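You operate a simulated robot arm through the tools that you are given. There is no shell and no other tool. Be economical: measure what you need, move in short steps, check, and stop when the job is done.

Carry out the task below with a simulated robot arm. There is one attempt and no reset: what you move stays moved.

TASK
Dust the top of the brown book and slip the yellow tab in as a bookmark.
Fine: tighten the clamp first; soft brush back in the tool block.

It is judged by the outcome, as a careful person would: the job done as asked, and still so three seconds after it is handed in. It fails if anything else is knocked over, pushed out of place, dropped, spilled or broken.

THE ROBOT
A 6-joint arm with a two-finger parallel gripper, fixed in place. Base frame: the origin is at the foot of the arm, x ahead of it, y to its left, z up; the work surface is at about z = 0. Lengths are in cm, angles in degrees, forces in N, time in s.
With the tool pointing down near the work surface it reaches from about 14 to 58 cm from the base axis. Its first joint turns from -66.0 to 66.0 degrees. Payload 2.1 kg.
Tool frame: the origin (TCP) lies between the finger pads and is the grasp point; the fingertips stand 3 cm ahead of it; z points along the fingers, y is the line along which they close. The gripper opens to 9.4 cm. The fingers are 2.8 cm wide and 1 cm thick; the gripper's body (5 by 9.6 cm) begins 5.5 cm behind the TCP.
Orientation is that of the tool frame in the base frame, as [roll, pitch, yaw] about the fixed x, y, z axes, in that order (R = Rz(yaw) Ry(pitch) Rx(roll)). With the fingers straight down and closing along the base's y, the tool's x points along the base's -x, its y along +y and its z along -z.

THE INTERFACE
- The arm moves only by the tool step_arm. Its argument "steps" is a list of rows, each an object (a shift or turn left out is 0, a gripper value left out holds the last) with "slide": the shift along the base's x, y, z in units of 500 mm (1.0 is 500 mm), a list of three; "angular": the turn, a rotation vector about the base's x, y, z in units of 45 degrees (1.0 is 45 degrees), a list of three; "hand": the gripper command, from -1 (fully open) to 1 (shut), values between in proportion. In form: [{"slide": [tx, ty, tz], "angular": [wx, wy, wz], "hand": hand}, ...]. A call has 1 to 20 rows; each row is the pose to reach, as a shift and turn from the pose commanded when the call began. A call with a number of a shift or a turn outside -1 to 1 is refused whole. A row lasts 0.2 s, in which the tool goes at most 5 cm and 8.6 degrees; a call with a longer step from one row to the next is refused whole, and so is a gripper value outside its range. A pose out of reach is approached as far as the arm can. The call stops where the force on the tool passes 60 N (or 10 N more than at its start, if that is more) or the arm is blocked; 0.2 s more then pass. The fingers move at their own pace (about 7.2 cm/s each) and stop on an object; they squeeze with about 25 N. The grip force told is the motor's: it shows also when the fingers shut on nothing. Time passes only in rows, and 0.2 s behind the last, so rows that repeat a pose let the fingers close. It gives the time, the measured TCP pose, the force on the tool (base axes), the opening and the grip force at its end, in the units of the frame above (readings bear some noise), and new pictures: "show" is both (left out), scene, wrist or none.
- Cameras (640 x 400 px; columns grow to the right, rows downward): "scene" is fixed at [7.64, -38.51, 50.35]; the picture's right is [0.58, -0.81, 0.00], its down [-0.31, -0.22, -0.93] and it looks along [0.75, 0.54, -0.38] (base axes); focal length 214 px, centre (320, 200). "wrist" rides on the gripper at [-3.7, 0, -5.8] in the tool frame; the picture's right is [0.00, -1.00, 0.00], its down [0.97, 0.00, -0.24] and it looks along [0.24, 0.00, 0.97] (tool axes); focal length 218 px, centre (320, 200).
- point_at(camera, pixels): for up to 12 pixels [column, row] of the newest picture of that camera ("zoom" is the newest enlarged one), the place [x, y, z] in the base frame of the surface seen there, good to about 0.3 cm. No time passes.
- enlarge(camera, box): a new picture of the part [left, top, right, bottom] of that camera's present view, enlarged. No time passes.
- finish_job(): hands the job in; it is judged then, once.

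Work in short steps. Measure before you move; look again where a grasp or a placing could have gone wrong, and mend it. You have 80 turns and 120 pictures in all, those below and enlarged ones among them. Open the gripper and draw the arm clear of the work before you hand the job in, unless the task says otherwise; then end with one line.

The tools are called as a command line: name --argument value ..., lists and objects as JSON in quotes. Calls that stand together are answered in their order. step_arm: Moves the arm, as the interface text tells. Its arguments: {"type":"object","properties":{"steps":{"type":"array","items":{"type":"object","properties":{"slide":{"type":"array","items":{"type":"number"}},"angular":{"type":"array","items":{"type":"number"}},"hand":{"type":"number"}}}},"show":{"type":"string","enum":["both","scene","wrist","none"]}},"required":["steps"]} The other tools are called the same way: point_at (camera, pixels) gives the place of the surface under pixels of a picture; enlarge (camera, box) takes an enlarged picture of a part of a camera's view; finish_job () hands the job in.

At the start:

```text
t: 0.0
tcp_pos: [26.98, -8.98, 46.94]
orientation: [179.9, -0.1, -180.0]
ft_force: [0.6, 0.3, 0.4]
grip_width: 9.41
finger_force: 0.0
```

scene: 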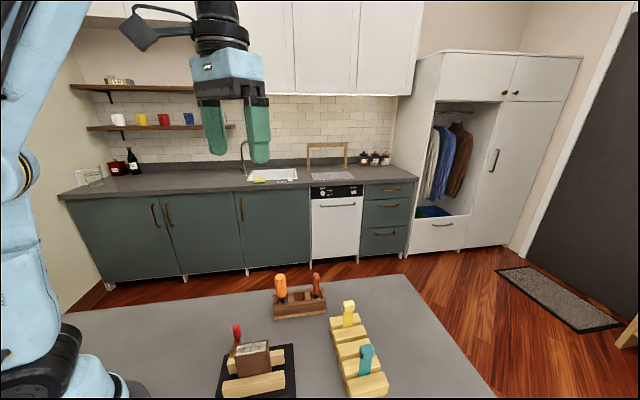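
wrist: 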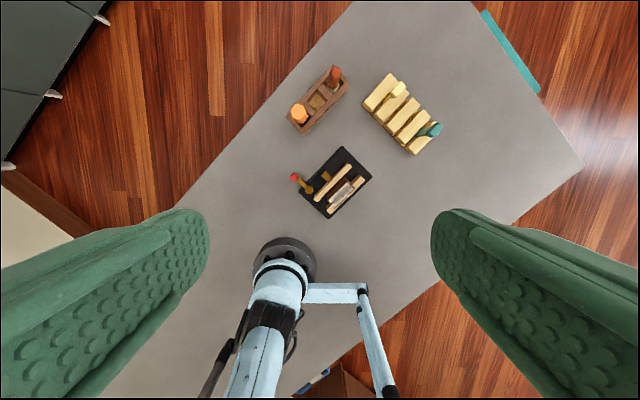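

The scene shows a clamp with a book at (255,365), a tool block at (300,300) and a tab rack at (355,350). I'll enlarge these first.

enlarge --camera "scene" --box '[200, 260, 400, 400]'

enlarge --camera "wrist" --box '[270, 50, 460, 230]'

```text
2.86 times, centred on (300, 330) of scene
```

zoom: 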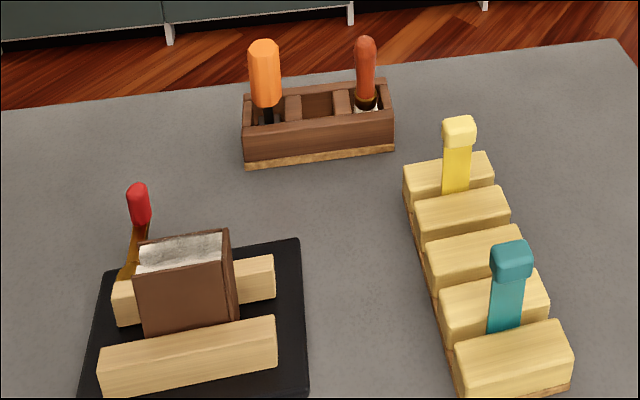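

```text
2.22 times, centred on (365, 140) of wrist
```

zoom: 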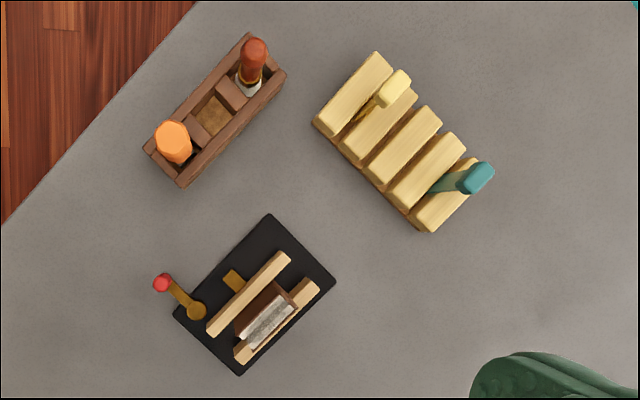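

I'll measure the main parts from the wrist zoom.

point_at --camera "zoom" --pixels '[[162, 282], [195, 310], [248, 295], [265, 325], [300, 300], [270, 218], [240, 372], [174, 140], [253, 50], [397, 85], [480, 178], [400, 145]]'

point_at --camera "scene" --pixels '[[237, 330], [252, 348], [250, 365], [280, 283], [317, 279], [348, 305], [365, 350], [243, 348], [274, 345]]'

```text
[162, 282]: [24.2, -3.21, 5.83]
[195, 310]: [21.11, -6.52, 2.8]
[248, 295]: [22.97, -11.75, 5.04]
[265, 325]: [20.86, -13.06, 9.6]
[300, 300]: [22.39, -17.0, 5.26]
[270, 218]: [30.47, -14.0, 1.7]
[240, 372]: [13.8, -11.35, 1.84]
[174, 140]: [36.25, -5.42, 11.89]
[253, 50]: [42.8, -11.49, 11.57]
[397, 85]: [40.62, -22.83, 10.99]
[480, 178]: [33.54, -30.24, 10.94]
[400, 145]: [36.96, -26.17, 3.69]
```

```text
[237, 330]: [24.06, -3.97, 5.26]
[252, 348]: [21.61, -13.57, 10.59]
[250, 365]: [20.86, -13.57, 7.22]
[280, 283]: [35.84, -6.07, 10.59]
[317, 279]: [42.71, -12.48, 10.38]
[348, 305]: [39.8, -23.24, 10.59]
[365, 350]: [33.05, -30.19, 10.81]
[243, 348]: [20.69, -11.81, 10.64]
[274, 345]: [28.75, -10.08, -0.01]
```

Moving lower over the clamp for a close view of the lever and book.

step_arm --steps '[{"slide": [-0.01, -0.01, -0.09]}, {"slide": [-0.02, -0.02, -0.18]}, {"slide": [-0.03, -0.03, -0.27]}, {"slide": [-0.04, -0.04, -0.36]}, {"slide": [-0.04, -0.04, -0.44]}, {"slide": [-0.04, -0.04, -0.44]}]'

enlarge --camera "wrist" --box '[200, 80, 440, 300]'

```text
t: 1.4
tcp_pos: [25.1, -11.0, 24.61]
orientation: [-180.0, 0.0, -179.9]
ft_force: [0.3, 0.5, -0.1]
grip_width: 9.39
finger_force: 0.1
```

scene: 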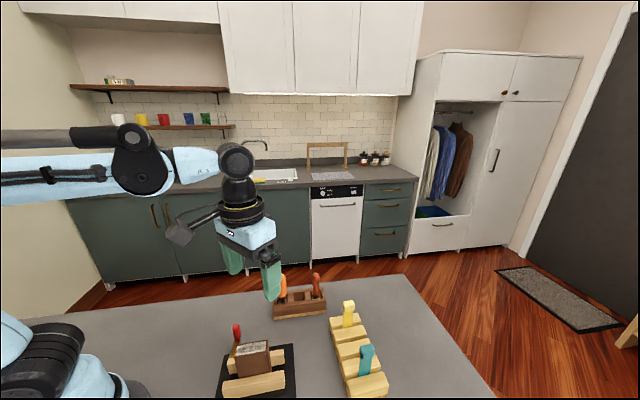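
wrist: 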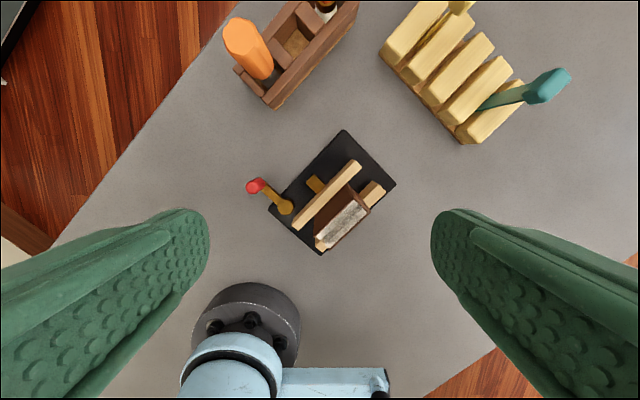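

```text
1.82 times, centred on (320, 190) of wrist
```

zoom: 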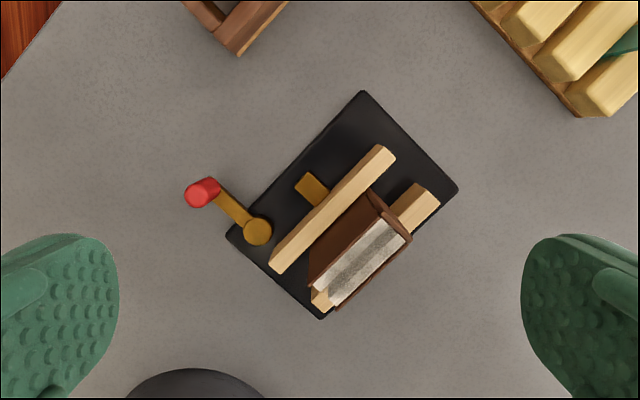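

point_at --camera "zoom" --pixels '[[200, 192], [230, 208], [257, 230], [312, 188], [385, 152], [280, 262], [378, 200], [405, 238], [335, 300], [320, 285], [425, 202], [365, 260]]'

enlarge --camera "scene" --box '[210, 315, 310, 400]'

enlarge --camera "wrist" --box '[230, 110, 410, 270]'

```text
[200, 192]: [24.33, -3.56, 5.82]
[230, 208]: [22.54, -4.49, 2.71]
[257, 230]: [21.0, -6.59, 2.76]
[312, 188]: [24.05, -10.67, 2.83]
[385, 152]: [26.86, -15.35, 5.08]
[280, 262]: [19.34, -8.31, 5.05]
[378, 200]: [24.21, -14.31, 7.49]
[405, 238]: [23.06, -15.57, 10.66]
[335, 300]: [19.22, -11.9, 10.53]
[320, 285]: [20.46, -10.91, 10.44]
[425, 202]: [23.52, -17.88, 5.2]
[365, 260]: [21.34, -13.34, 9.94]
```

```text
4.71 times, centred on (260, 358) of scene
```

zoom: 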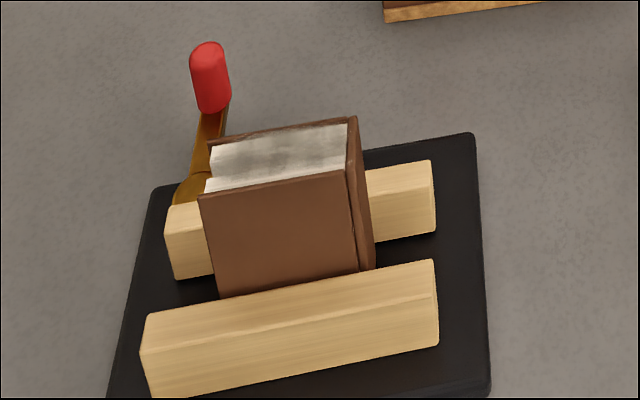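

```text
2.50 times, centred on (320, 190) of wrist
```

zoom: 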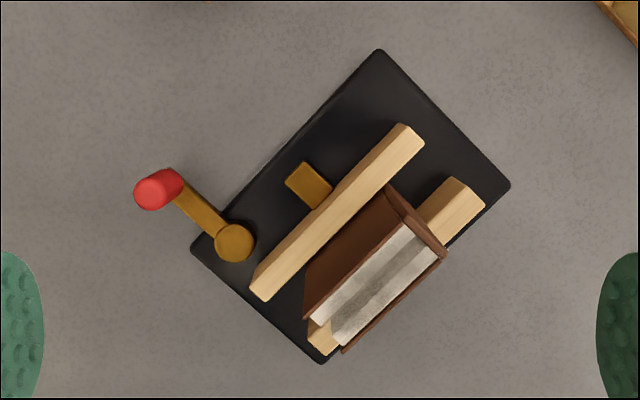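

point_at --camera "zoom" --pixels '[[150, 190], [138, 190], [165, 178], [178, 182], [172, 200], [195, 208], [235, 243], [308, 186], [300, 172], [425, 240], [345, 335], [312, 322]]'

point_at --camera "scene" --pixels '[[237, 326], [238, 331], [239, 337], [235, 331], [240, 331], [250, 390], [225, 389], [302, 385]]'

```text
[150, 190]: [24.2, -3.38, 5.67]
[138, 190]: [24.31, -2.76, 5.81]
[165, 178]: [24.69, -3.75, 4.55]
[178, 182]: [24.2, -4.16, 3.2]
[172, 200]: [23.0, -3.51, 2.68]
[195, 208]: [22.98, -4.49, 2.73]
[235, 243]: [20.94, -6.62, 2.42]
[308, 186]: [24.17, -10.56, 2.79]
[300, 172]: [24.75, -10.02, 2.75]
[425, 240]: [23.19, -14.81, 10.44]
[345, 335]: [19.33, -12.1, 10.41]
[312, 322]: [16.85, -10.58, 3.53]
```

```text
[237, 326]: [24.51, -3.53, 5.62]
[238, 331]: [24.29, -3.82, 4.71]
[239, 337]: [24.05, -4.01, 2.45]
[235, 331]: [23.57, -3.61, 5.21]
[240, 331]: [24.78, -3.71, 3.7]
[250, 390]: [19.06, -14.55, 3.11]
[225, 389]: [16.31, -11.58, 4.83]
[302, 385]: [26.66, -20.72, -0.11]
```

The knob is at about (24.2,-3.4), top z 5.9, and the lever pivot is at (21,-6.6). I'll close the fingers, turn 45° and go to the outer side of the knob, staying high for now.

step_arm --steps '[{"slide": [-0.01, 0.04, 0], "angular": [0, 0, 0.17], "hand": 1}, {"slide": [-0.02, 0.09, 0], "angular": [0, 0, 0.34]}, {"slide": [-0.03, 0.14, -0.04], "angular": [0, 0, 0.51]}, {"slide": [-0.05, 0.186, -0.1], "angular": [0, 0, 0.68]}, {"slide": [-0.052, 0.186, -0.18], "angular": [0, 0, 0.85]}, {"slide": [-0.052, 0.186, -0.25], "angular": [0, 0, 1.0]}, {"slide": [-0.052, 0.186, -0.25], "angular": [0, 0, 1.0]}]'

```text
t: 3.0
tcp_pos: [22.47, -1.52, 12.11]
orientation: [-180.0, 0.0, -134.8]
ft_force: [0.3, 0.7, -0.1]
grip_width: 0.0
finger_force: 25.6
```

scene: 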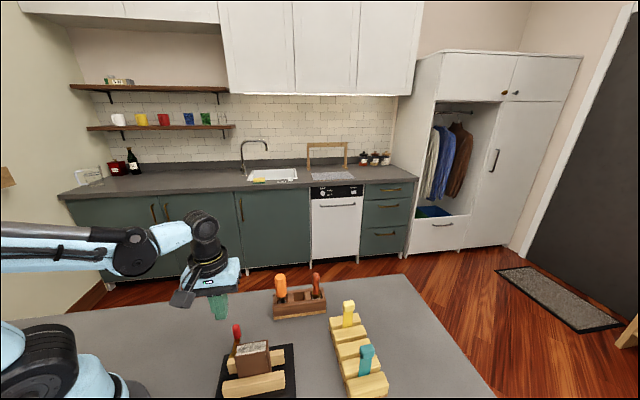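
wrist: 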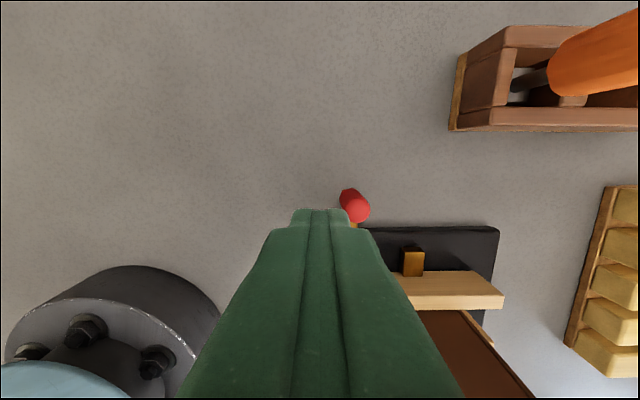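

Knob (355,205) sits just right of the fingers. I'll descend beside it and push it along its arc toward the jaw by about 30°, then look.

step_arm --steps '[{"slide": [0, 0, -0.05]}, {"slide": [0, 0, -0.106]}, {"slide": [0.0106, -0.0146, -0.106]}, {"slide": [0.021, -0.021, -0.106], "angular": [0, 0, -0.167]}, {"slide": [0.032, -0.028, -0.106], "angular": [0, 0, -0.333]}, {"slide": [0.041, -0.037, -0.106], "angular": [0, 0, -0.5]}, {"slide": [0.049, -0.0466, -0.106], "angular": [0, 0, -0.667]}]'

enlarge --camera "scene" --box '[210, 315, 310, 400]'

```text
t: 4.6
tcp_pos: [24.97, -3.92, 6.87]
orientation: [-179.9, 0.0, -165.3]
ft_force: [0.2, -0.4, 0.4]
grip_width: 0.0
finger_force: 24.5
```

scene: 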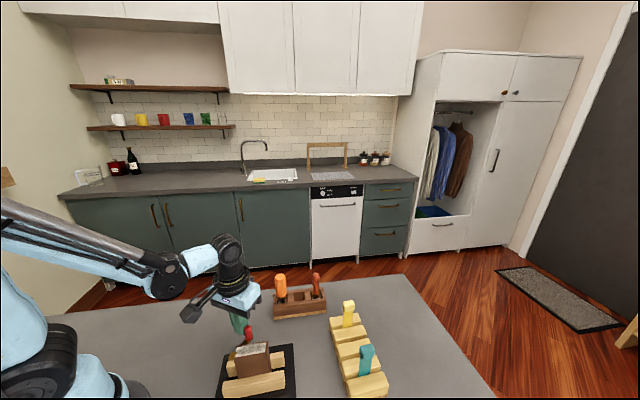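
wrist: 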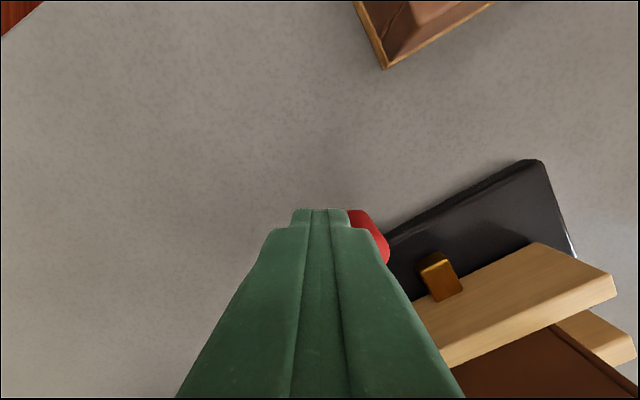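

```text
4.71 times, centred on (260, 358) of scene
```

zoom: 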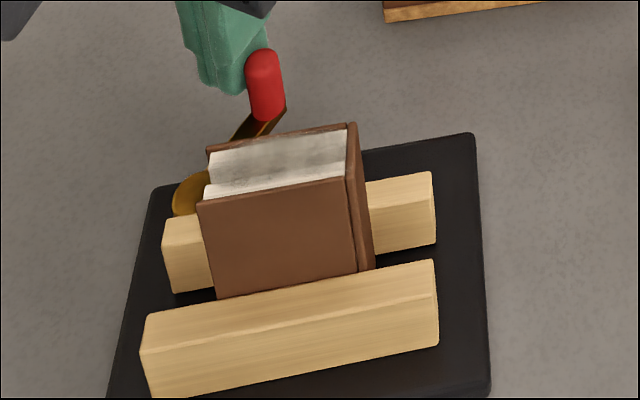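

The jaw is moving toward the book, so the direction is right. I'll continue to about -30°.

step_arm --steps '[{"slide": [0.0065, -0.011, 0], "angular": [0, 0, -0.167]}, {"slide": [0.0116, -0.022, 0], "angular": [0, 0, -0.333]}, {"slide": [0.015, -0.034, 0], "angular": [0, 0, -0.5]}, {"slide": [0.017, -0.0464, 0], "angular": [0, 0, -0.667]}, {"slide": [0.0172, -0.059, 0], "angular": [0, 0, -0.833]}, {"slide": [0.016, -0.0714, 0], "angular": [0, 0, -1.0]}]'

enlarge --camera "scene" --box '[210, 315, 310, 400]'

```text
t: 6.0
tcp_pos: [25.71, -7.6, 7.07]
orientation: [179.9, 0.0, 149.8]
ft_force: [0.8, 0.7, 0.0]
grip_width: 0.0
finger_force: 25.3
```

scene: 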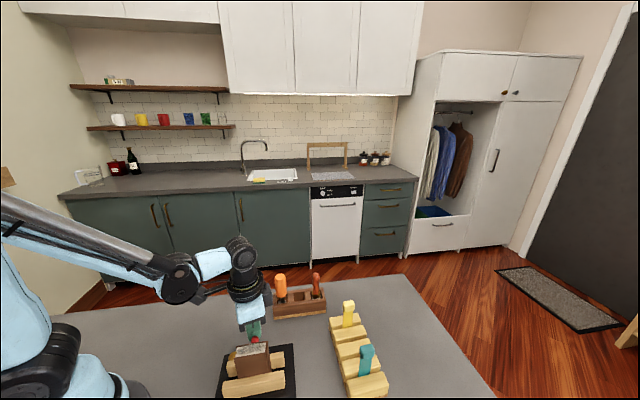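
wrist: 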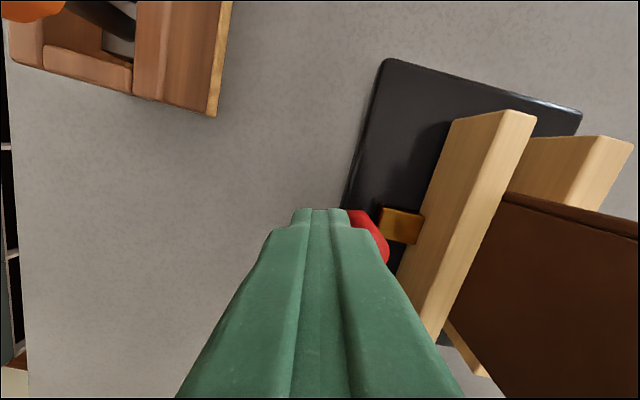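

```text
4.71 times, centred on (260, 358) of scene
```

zoom: 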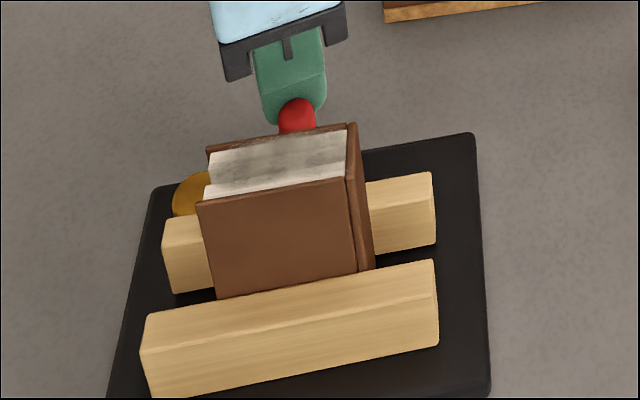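

step_arm --steps '[{"slide": [-0.003, -0.012, 0], "angular": [0, 0, -0.167]}, {"slide": [-0.0076, -0.0238, 0], "angular": [0, 0, -0.333]}, {"slide": [-0.0076, -0.0238, 0], "angular": [0, 0, -0.333]}]'

enlarge --camera "wrist" --box '[280, 50, 640, 400]'

```text
t: 6.8
tcp_pos: [25.28, -8.76, 6.88]
orientation: [-180.0, 0.0, 134.9]
ft_force: [10.9, 9.4, 1.7]
grip_width: 0.0
finger_force: 25.4
```

scene: 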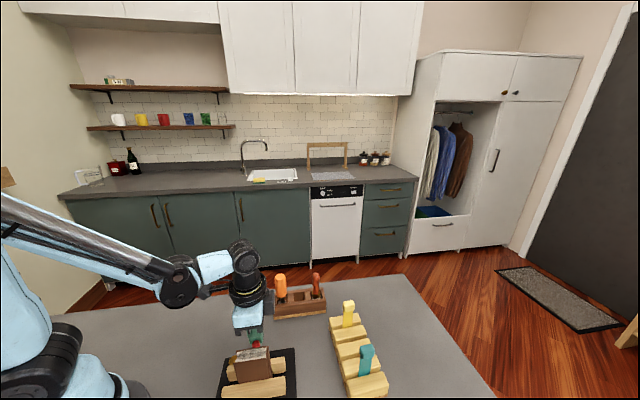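
wrist: 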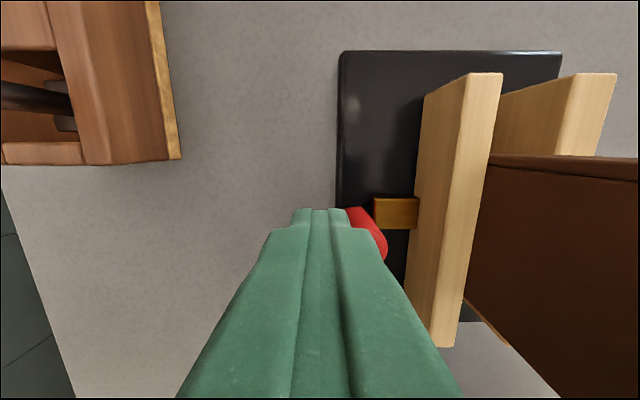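

```text
1.14 times, centred on (460, 225) of wrist
```

zoom: 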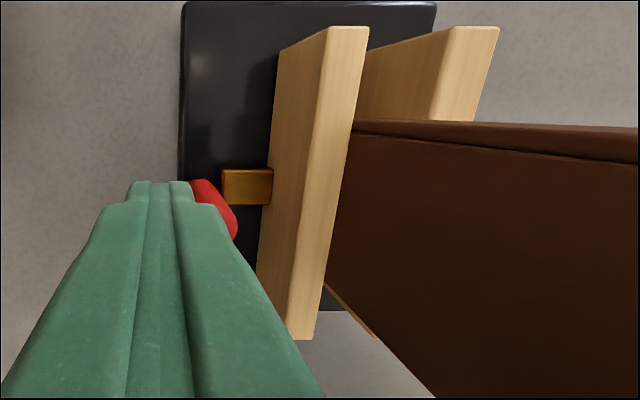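

Force rose to 14 N, so it is tightening. I'll push a little further to confirm it has reached the stop.

step_arm --steps '[{"slide": [-0.004, -0.0065, 0], "angular": [0, 0, -0.09]}, {"slide": [-0.008, -0.013, 0], "angular": [0, 0, -0.17]}, {"slide": [-0.008, -0.013, 0], "angular": [0, 0, -0.17]}]'

enlarge --camera "scene" --box '[210, 315, 310, 400]'

```text
t: 7.6
tcp_pos: [25.13, -9.46, 6.88]
orientation: [-180.0, 0.0, 127.3]
ft_force: [10.4, 10.2, 0.5]
grip_width: 0.0
finger_force: 24.7
```

scene: 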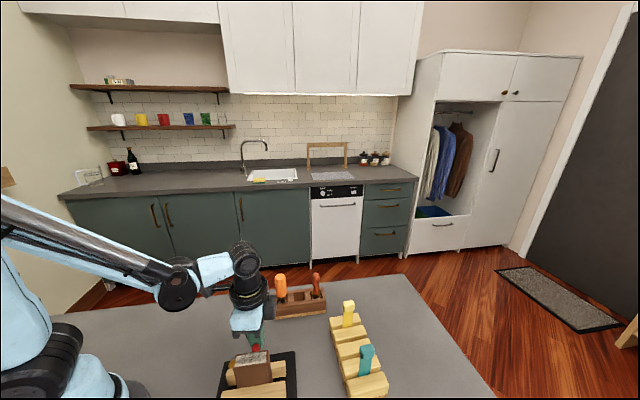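
wrist: 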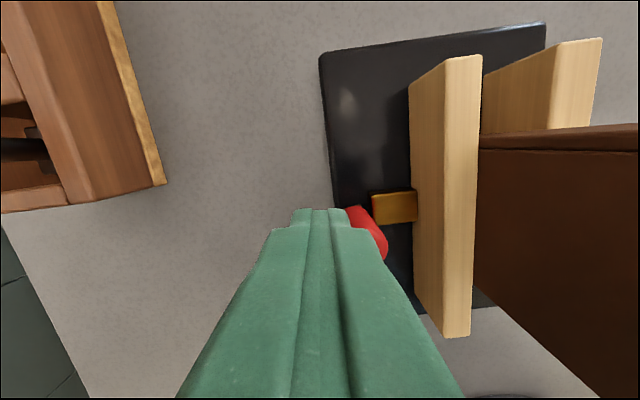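

```text
4.71 times, centred on (260, 358) of scene
```

zoom: 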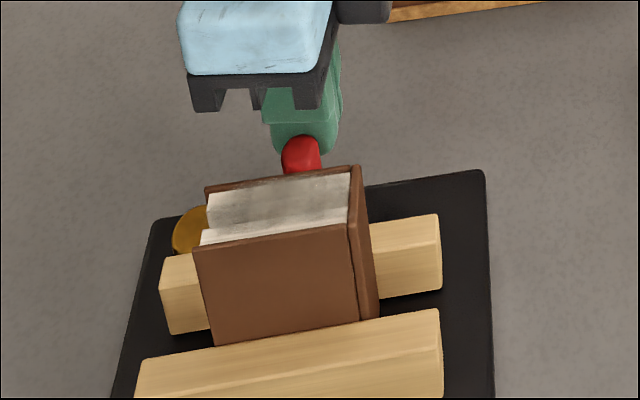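

The clamp base itself slid slightly, so the lever is at its stop. I'll back off and go up to inspect.

step_arm --steps '[{"slide": [0.03, 0.03, 0]}, {"slide": [0.03, 0.03, 0.08]}, {"slide": [0.03, 0.03, 0.17], "angular": [0, 0, 0.17]}, {"slide": [0.02, 0.02, 0.25], "angular": [0, 0, 0.34]}, {"slide": [0.01, -0.02, 0.32], "angular": [0, 0, 0.51]}, {"slide": [0, -0.03, 0.36], "angular": [0, 0, 0.68], "hand": -1}, {"slide": [0, -0.03, 0.36], "angular": [0, 0, 0.83]}, {"slide": [0, -0.03, 0.36], "angular": [0, 0, 1]}, {"slide": [0, -0.03, 0.36], "angular": [0, 0, 1]}]'

enlarge --camera "wrist" --box '[230, 110, 410, 270]'

```text
t: 9.6
tcp_pos: [24.96, -10.94, 24.99]
orientation: [180.0, 0.0, 172.3]
ft_force: [-0.3, -0.2, 0.4]
grip_width: 9.42
finger_force: 0.0
```

scene: 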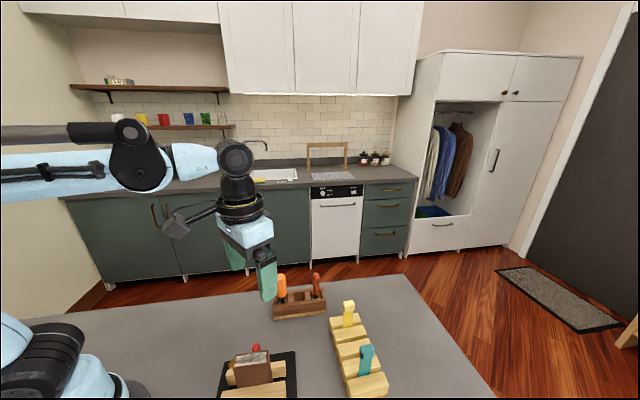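
wrist: 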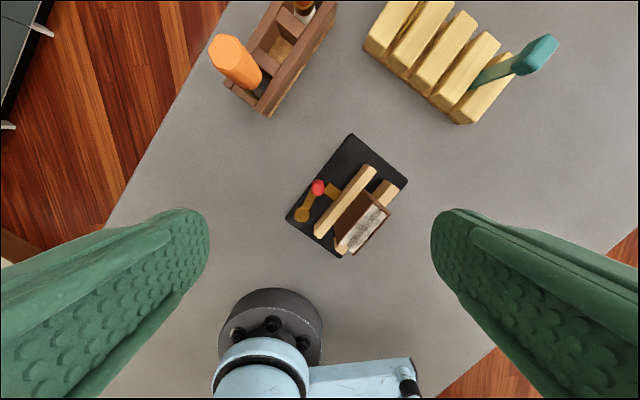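

```text
2.50 times, centred on (320, 190) of wrist
```

zoom: 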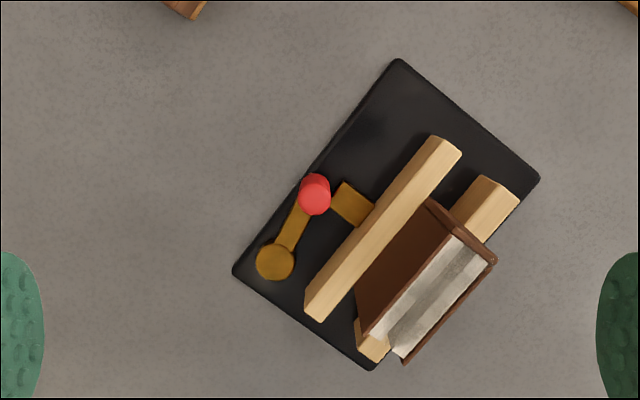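

point_at --camera "zoom" --pixels '[[400, 68], [375, 365], [240, 270], [535, 180], [275, 262], [315, 195], [448, 150], [315, 305], [500, 205], [370, 345], [490, 258], [368, 328]]'

```text
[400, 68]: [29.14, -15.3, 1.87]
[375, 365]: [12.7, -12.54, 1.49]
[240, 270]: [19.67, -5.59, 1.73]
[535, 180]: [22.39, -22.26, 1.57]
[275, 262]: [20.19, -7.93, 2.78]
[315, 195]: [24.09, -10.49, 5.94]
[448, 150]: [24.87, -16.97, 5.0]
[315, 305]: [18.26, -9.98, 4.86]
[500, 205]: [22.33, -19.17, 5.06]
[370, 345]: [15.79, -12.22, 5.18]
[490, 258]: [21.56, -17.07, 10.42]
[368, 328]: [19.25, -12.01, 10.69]
```

The lever is now at the stop with its knob beside the brass block, and the jaw has closed on the book. The base slid about 1.7 cm along (-,-), so I'll nudge it back by pushing the outer face of the fixed jaw along (+,+). First I'll position the closed fingers outside that jaw.

step_arm --steps '[{"slide": [-0.05, -0.04, 0], "angular": [0, 0, -0.17], "hand": 1}, {"slide": [-0.1, -0.09, 0], "angular": [0, 0, -0.34]}, {"slide": [-0.14, -0.13, 0], "angular": [0, 0, -0.51]}, {"slide": [-0.162, -0.14, -0.08], "angular": [0, 0, -0.68]}, {"slide": [-0.162, -0.14, -0.17], "angular": [0, 0, -0.829]}, {"slide": [-0.162, -0.14, -0.26], "angular": [0, 0, -0.829]}, {"slide": [-0.162, -0.14, -0.32], "angular": [0, 0, -0.829]}, {"slide": [-0.162, -0.14, -0.32], "angular": [0, 0, -0.829]}]'

enlarge --camera "scene" --box '[200, 290, 330, 400]'

```text
t: 11.4
tcp_pos: [16.86, -18.02, 9.02]
orientation: [180.0, -0.1, 135.1]
ft_force: [1.0, 0.1, 0.9]
grip_width: 0.0
finger_force: 25.4
```

scene: 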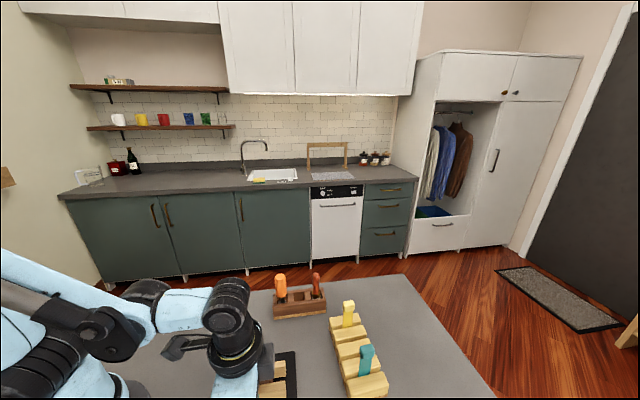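
wrist: 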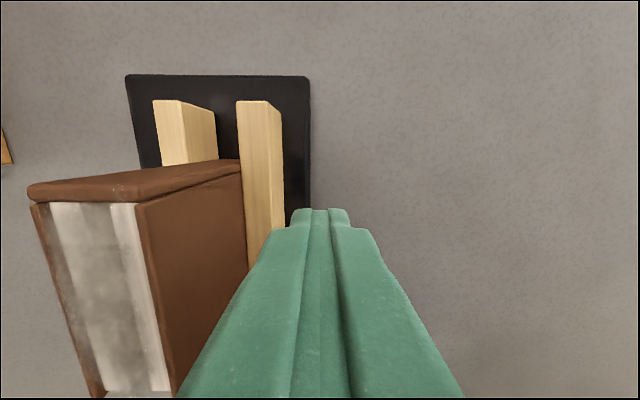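

```text
3.64 times, centred on (265, 345) of scene
```

zoom: 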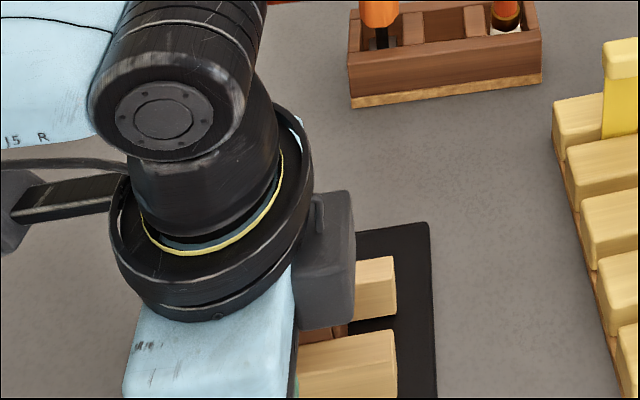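

Fingers are beside the fixed jaw and the book is flush against it. I'll descend and push gently back.

step_arm --steps '[{"slide": [-0.008, -0.008, -0.0]}, {"slide": [-0.008, -0.008, -0.054]}, {"slide": [-0.008, -0.008, -0.054]}, {"slide": [0.004, 0.005, -0.054]}, {"slide": [0.016, 0.018, -0.054]}, {"slide": [0.026, 0.028, -0.054]}, {"slide": [0.034, 0.036, -0.054]}, {"slide": [0.041, 0.043, -0.054]}, {"slide": [0.041, 0.043, -0.054]}]'

```text
t: 13.4
tcp_pos: [18.93, -15.76, 6.27]
orientation: [-179.8, 0.0, 135.0]
ft_force: [-11.7, -9.4, 2.4]
grip_width: 0.0
finger_force: 25.1
```

scene: 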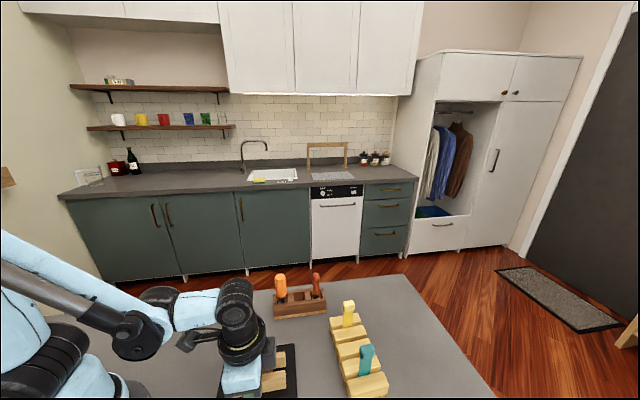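
wrist: 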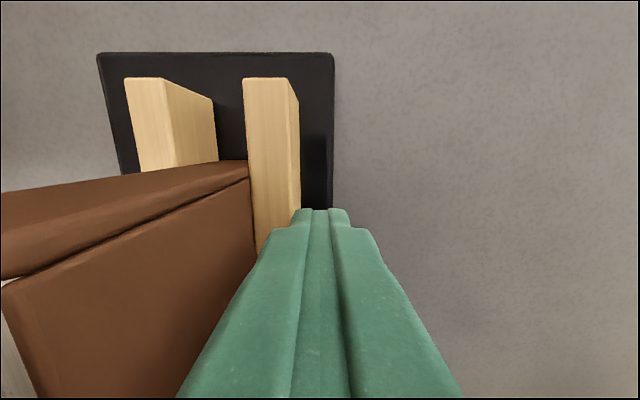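

Backing off, rising, and returning to the overhead view.

step_arm --steps '[{"slide": [-0.03, -0.03, 0]}, {"slide": [-0.03, -0.03, 0.09]}, {"slide": [-0.03, -0.03, 0.18], "angular": [0, 0, 0.17]}, {"slide": [0, 0, 0.26], "angular": [0, 0, 0.34]}, {"slide": [0.05, 0.04, 0.32], "angular": [0, 0, 0.51]}, {"slide": [0.1, 0.08, 0.37], "angular": [0, 0, 0.68]}, {"slide": [0.12, 0.095, 0.374], "angular": [0, 0, 0.85], "hand": -1}, {"slide": [0.12, 0.095, 0.374], "angular": [0, 0, 1]}, {"slide": [0.12, 0.095, 0.374], "angular": [0, 0, 1]}]'

enlarge --camera "wrist" --box '[230, 110, 410, 270]'

point_at --camera "scene" --pixels '[[294, 347], [237, 356], [255, 370]]'

```text
t: 15.4
tcp_pos: [24.91, -11.03, 25.0]
orientation: [-180.0, -0.1, -179.8]
ft_force: [0.0, 0.7, 0.0]
grip_width: 9.4
finger_force: 0.1
```

scene: 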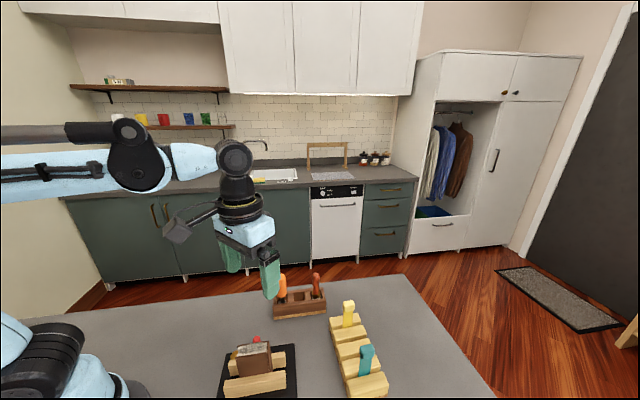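
wrist: 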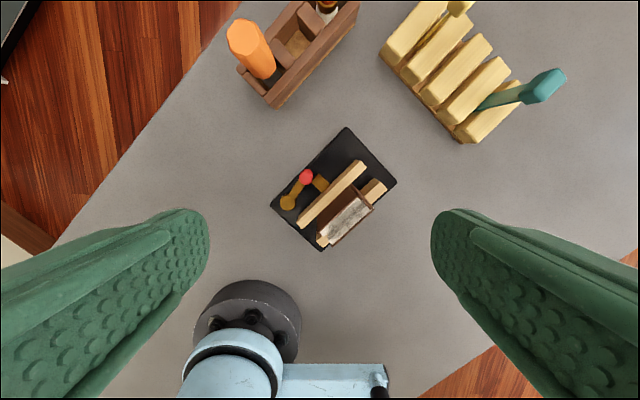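

```text
2.50 times, centred on (320, 190) of wrist
```

zoom: 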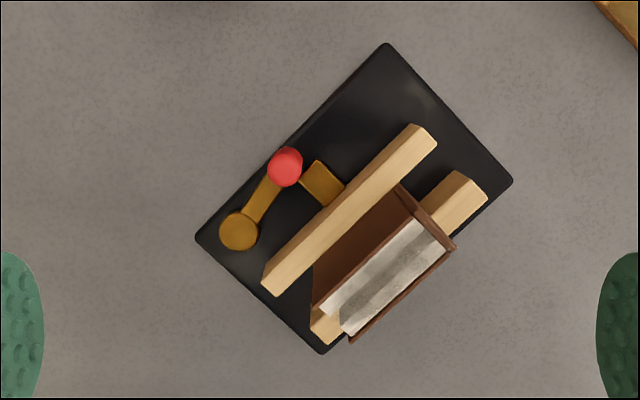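

```text
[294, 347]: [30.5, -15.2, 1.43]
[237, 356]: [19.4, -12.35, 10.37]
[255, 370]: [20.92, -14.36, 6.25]
```

The clamp is back within about 0.2 cm of its original place. Next I'll look at the tool block.

step_arm --steps '[{"slide": [0.08, 0.01, 0]}, {"slide": [0.16, 0.02, 0]}, {"slide": [0.24, 0.03, 0]}, {"slide": [0.32, 0.03, 0]}, {"slide": [0.34, 0.03, -0.03]}, {"slide": [0.34, 0.03, -0.03]}]'

enlarge --camera "wrist" --box '[230, 80, 430, 260]'

enlarge --camera "scene" --box '[260, 260, 340, 330]'

```text
t: 16.8
tcp_pos: [41.88, -9.54, 23.58]
orientation: [180.0, 0.0, 180.0]
ft_force: [-0.1, -0.2, -0.9]
grip_width: 9.4
finger_force: 0.1
```

scene: 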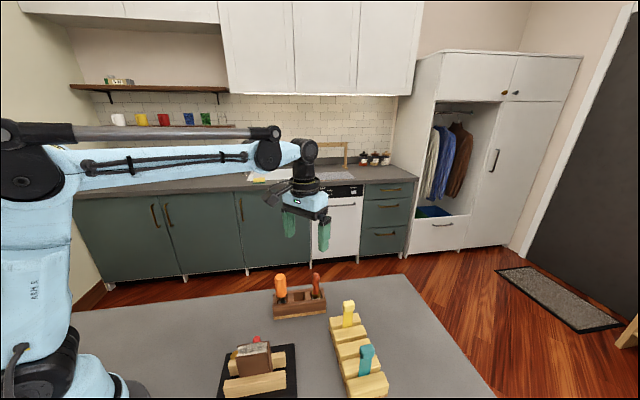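
wrist: 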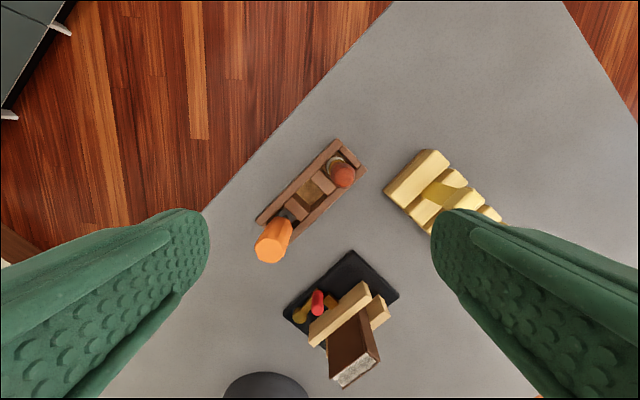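

```text
2.22 times, centred on (330, 170) of wrist
```

zoom: 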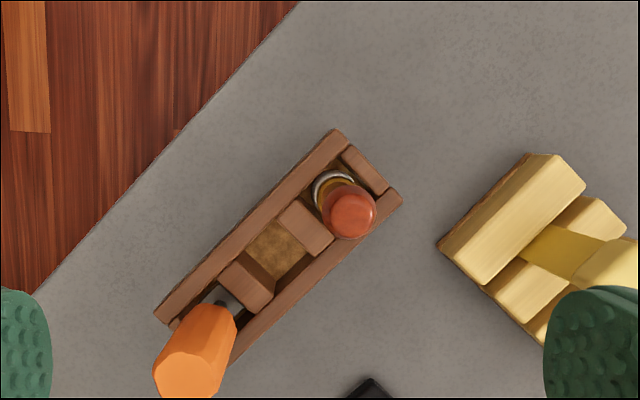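

```text
5.71 times, centred on (300, 295) of scene
```

zoom: 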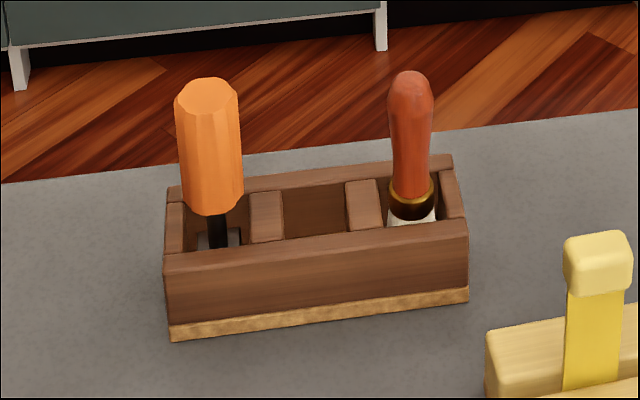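

The red-brown handle with a brass ferrule and white bristles is the brush. The orange one is a screwdriver. I'll measure the brush and block.

point_at --camera "zoom" --pixels '[[410, 80], [410, 110], [410, 150], [412, 185], [411, 207], [410, 222], [210, 90], [318, 245], [470, 225], [166, 255], [455, 160], [315, 205]]'

point_at --camera "wrist" --pixels '[[342, 175], [337, 163], [270, 245], [312, 195], [336, 142], [365, 170], [258, 222], [294, 237], [335, 160]]'

```text
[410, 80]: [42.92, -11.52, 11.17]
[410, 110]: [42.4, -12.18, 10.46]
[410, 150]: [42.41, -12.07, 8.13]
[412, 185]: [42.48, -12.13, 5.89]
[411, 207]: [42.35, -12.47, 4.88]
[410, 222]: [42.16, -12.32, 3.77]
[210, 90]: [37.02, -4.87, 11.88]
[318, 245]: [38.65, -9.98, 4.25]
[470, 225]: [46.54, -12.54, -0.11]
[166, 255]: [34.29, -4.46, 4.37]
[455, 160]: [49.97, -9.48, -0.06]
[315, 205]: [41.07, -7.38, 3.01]
```

```text
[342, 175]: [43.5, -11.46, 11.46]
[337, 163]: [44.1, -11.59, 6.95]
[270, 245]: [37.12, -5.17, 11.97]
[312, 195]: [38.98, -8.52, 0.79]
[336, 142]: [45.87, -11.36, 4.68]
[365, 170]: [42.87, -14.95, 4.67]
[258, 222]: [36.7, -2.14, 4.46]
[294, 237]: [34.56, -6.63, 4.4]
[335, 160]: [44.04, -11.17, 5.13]
```

Brush axis is about (42.95,-11.8), handle z 5.9–11.5, and the block walls reach z 4.6. I'll approach with the fingers closing along the 45° line, partly open.

step_arm --steps '[{"slide": [0.01, -0.02, 0], "angular": [0, 0, -0.17], "hand": -0.06}, {"slide": [0.02, -0.04, 0], "angular": [0, 0, -0.34]}, {"slide": [0.0214, -0.045, 0], "angular": [0, 0, -0.51]}, {"slide": [0.0214, -0.045, -0.04], "angular": [0, 0, -0.68]}, {"slide": [0.0214, -0.045, -0.1], "angular": [0, 0, -0.85]}, {"slide": [0.0214, -0.045, -0.17], "angular": [0, 0, -1.0]}, {"slide": [0.0214, -0.045, -0.17], "angular": [0, 0, -1.0]}]'

```text
t: 18.4
tcp_pos: [43.07, -11.65, 15.05]
orientation: [180.0, 0.0, 134.9]
ft_force: [-0.2, 0.3, -0.3]
grip_width: 4.97
finger_force: 0.2
```

scene: 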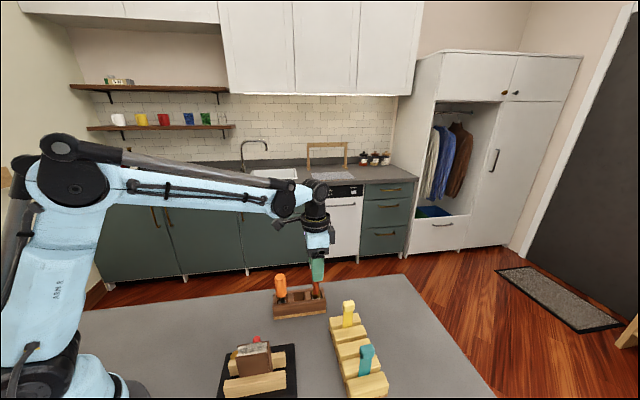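
wrist: 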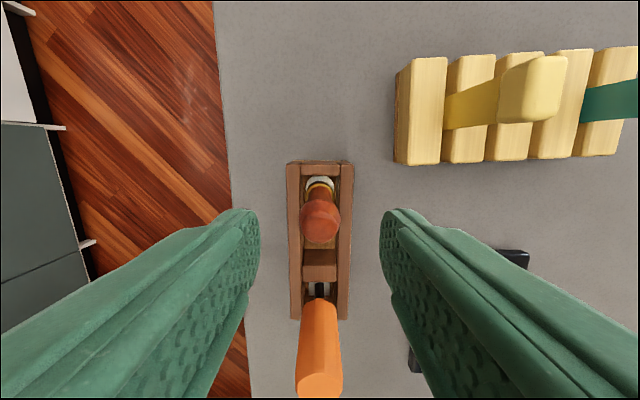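

The brush is centred between the fingers at (320,215). I'll descend to z 9 and grip.

step_arm --steps '[{"slide": [0, 0, -0.06]}, {"slide": [0, 0, -0.12]}, {"slide": [0, 0, -0.12]}, {"slide": [0, 0, -0.12], "hand": 1}, {"slide": [0, 0, -0.12], "hand": 1}, {"slide": [0, 0, -0.12], "hand": 1}]'

```text
t: 19.8
tcp_pos: [42.98, -11.65, 9.15]
orientation: [-179.9, -0.1, 135.0]
ft_force: [-0.5, -1.6, -0.2]
grip_width: 2.06
finger_force: 25.1
```

scene: 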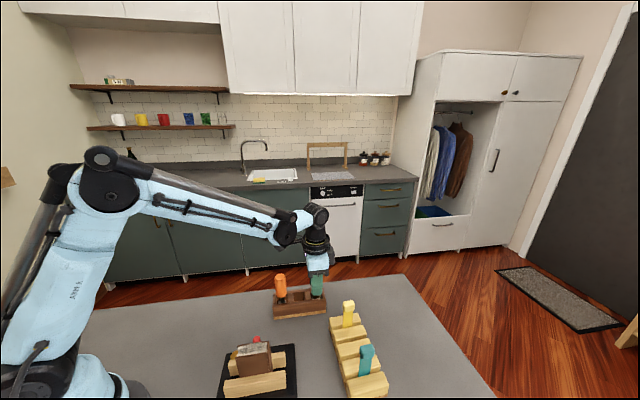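
wrist: 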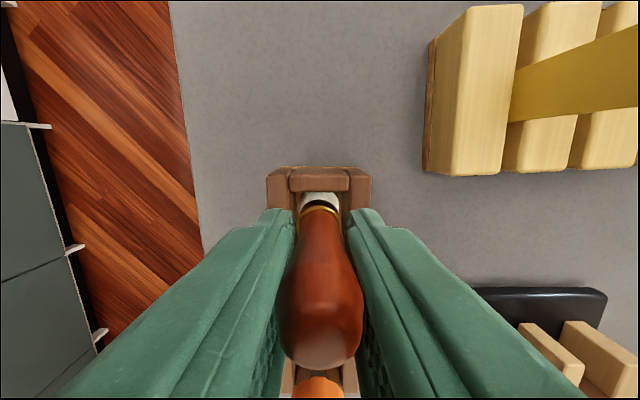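

Gripped at a 2.06 cm opening. Record the grasp pose (42.98,-11.65,9.15), then lift straight up.

step_arm --steps '[{"slide": [0, 0, 0.05]}, {"slide": [0, 0, 0.12]}, {"slide": [0, 0, 0.2]}, {"slide": [0, 0, 0.28]}, {"slide": [0, 0, 0.28]}]'

enlarge --camera "scene" --box '[260, 190, 360, 330]'

```text
t: 21.0
tcp_pos: [43.05, -11.75, 22.96]
orientation: [-180.0, 0.0, 135.0]
ft_force: [0.5, 0.2, -0.4]
grip_width: 2.06
finger_force: 24.8
```

scene: 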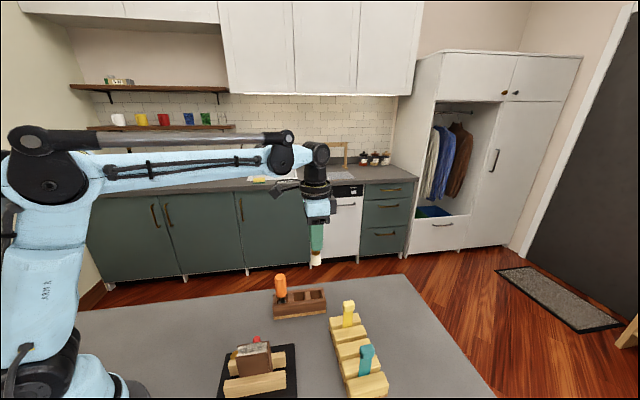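
wrist: 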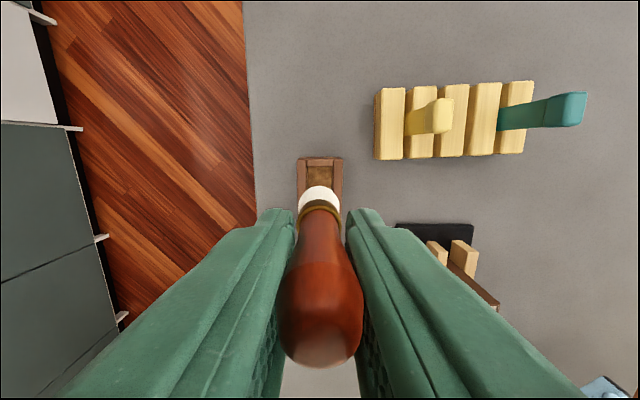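

```text
2.86 times, centred on (310, 260) of scene
```

zoom: 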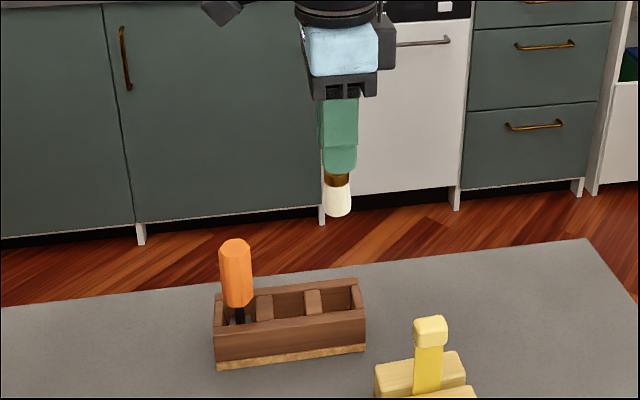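

point_at --camera "zoom" --pixels '[[338, 214], [338, 200], [337, 187], [337, 178]]'

enlarge --camera "scene" --box '[230, 330, 280, 370]'

point_at --camera "scene" --pixels '[[238, 351], [238, 356], [252, 345], [268, 346], [269, 341], [252, 352], [236, 348], [240, 347], [265, 343], [266, 349]]'

```text
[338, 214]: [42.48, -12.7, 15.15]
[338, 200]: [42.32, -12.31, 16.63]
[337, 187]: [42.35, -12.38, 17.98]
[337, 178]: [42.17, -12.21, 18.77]
```

```text
10.00 times, centred on (255, 350) of scene
```

zoom: 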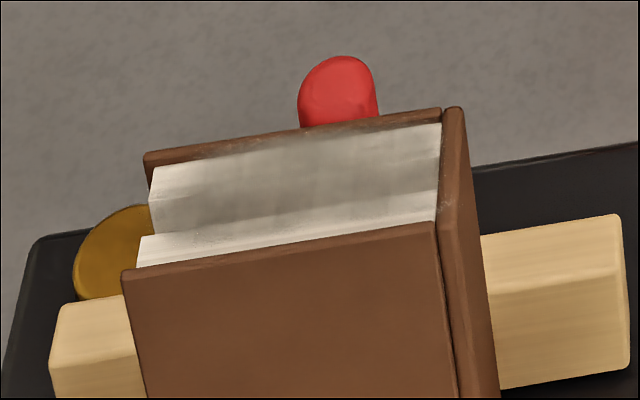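

```text
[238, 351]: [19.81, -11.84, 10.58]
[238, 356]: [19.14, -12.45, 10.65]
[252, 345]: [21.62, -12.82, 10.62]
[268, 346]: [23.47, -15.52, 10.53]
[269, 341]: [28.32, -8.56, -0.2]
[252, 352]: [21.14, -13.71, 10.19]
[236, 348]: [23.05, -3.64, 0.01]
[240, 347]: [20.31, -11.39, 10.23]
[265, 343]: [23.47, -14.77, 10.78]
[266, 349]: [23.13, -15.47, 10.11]
```

Bristle end is about 8.05 cm below the TCP, and the book top is at z about 10.2–10.7. I'll move over near the clamp with the brush held high and look at the book top from above.

step_arm --steps '[{"slide": [-0.08, 0, 0.01]}, {"slide": [-0.16, 0, 0.02]}, {"slide": [-0.24, 0.01, 0.02]}, {"slide": [-0.32, 0.02, 0.02]}, {"slide": [-0.4, 0.025, 0.02]}, {"slide": [-0.48, 0.03, 0.02]}, {"slide": [-0.5, 0.036, 0.02]}, {"slide": [-0.5, 0.036, 0.02]}]'

enlarge --camera "wrist" --box '[240, 60, 400, 200]'

```text
t: 22.8
tcp_pos: [18.15, -10.0, 23.73]
orientation: [179.9, 0.0, 135.0]
ft_force: [1.0, -0.9, -0.6]
grip_width: 2.04
finger_force: 25.3
```

scene: 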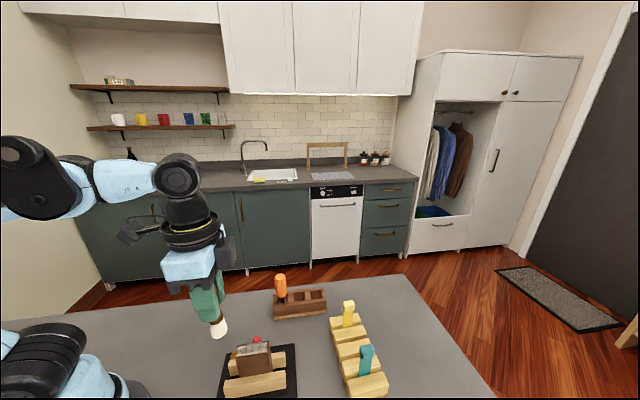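
wrist: 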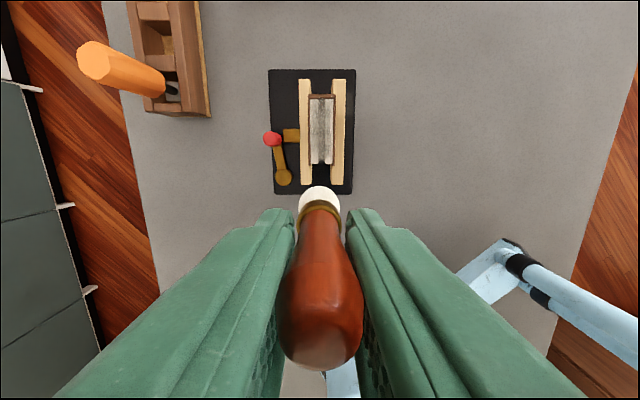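

```text
2.86 times, centred on (320, 130) of wrist
```

zoom: 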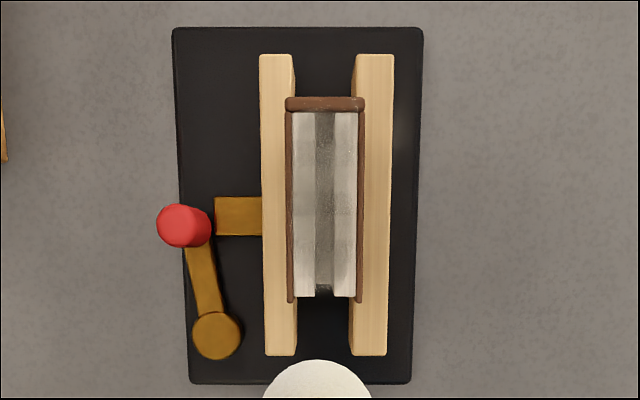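

This clear top view shows two page blocks with a darker slot between them at column ~325, plus dust along the pages. I'll measure it.

point_at --camera "zoom" --pixels '[[325, 120], [325, 200], [325, 260], [324, 285], [303, 120], [303, 280], [347, 120], [347, 280], [288, 200], [362, 200], [325, 103], [325, 293]]'

enlarge --camera "wrist" --box '[295, 85, 350, 175]'

```text
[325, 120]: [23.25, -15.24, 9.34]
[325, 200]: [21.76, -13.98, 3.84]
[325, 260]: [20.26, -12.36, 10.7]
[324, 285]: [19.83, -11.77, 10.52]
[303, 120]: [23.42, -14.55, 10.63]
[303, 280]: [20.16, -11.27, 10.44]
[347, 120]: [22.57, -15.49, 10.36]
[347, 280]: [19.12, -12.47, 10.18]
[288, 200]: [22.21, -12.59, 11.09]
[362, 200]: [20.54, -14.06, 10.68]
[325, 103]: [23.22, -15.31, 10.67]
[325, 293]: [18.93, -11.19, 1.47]
```

```text
4.44 times, centred on (322, 130) of wrist
```

zoom: 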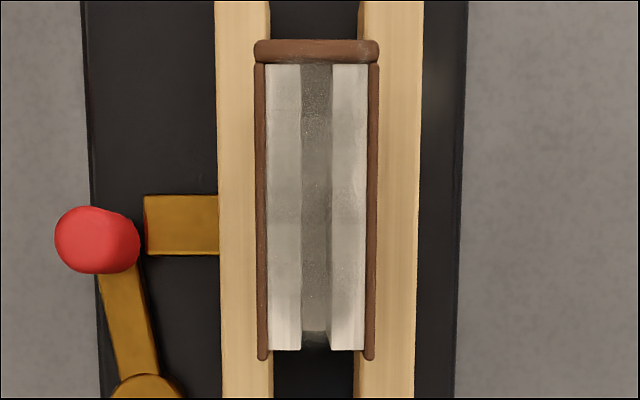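

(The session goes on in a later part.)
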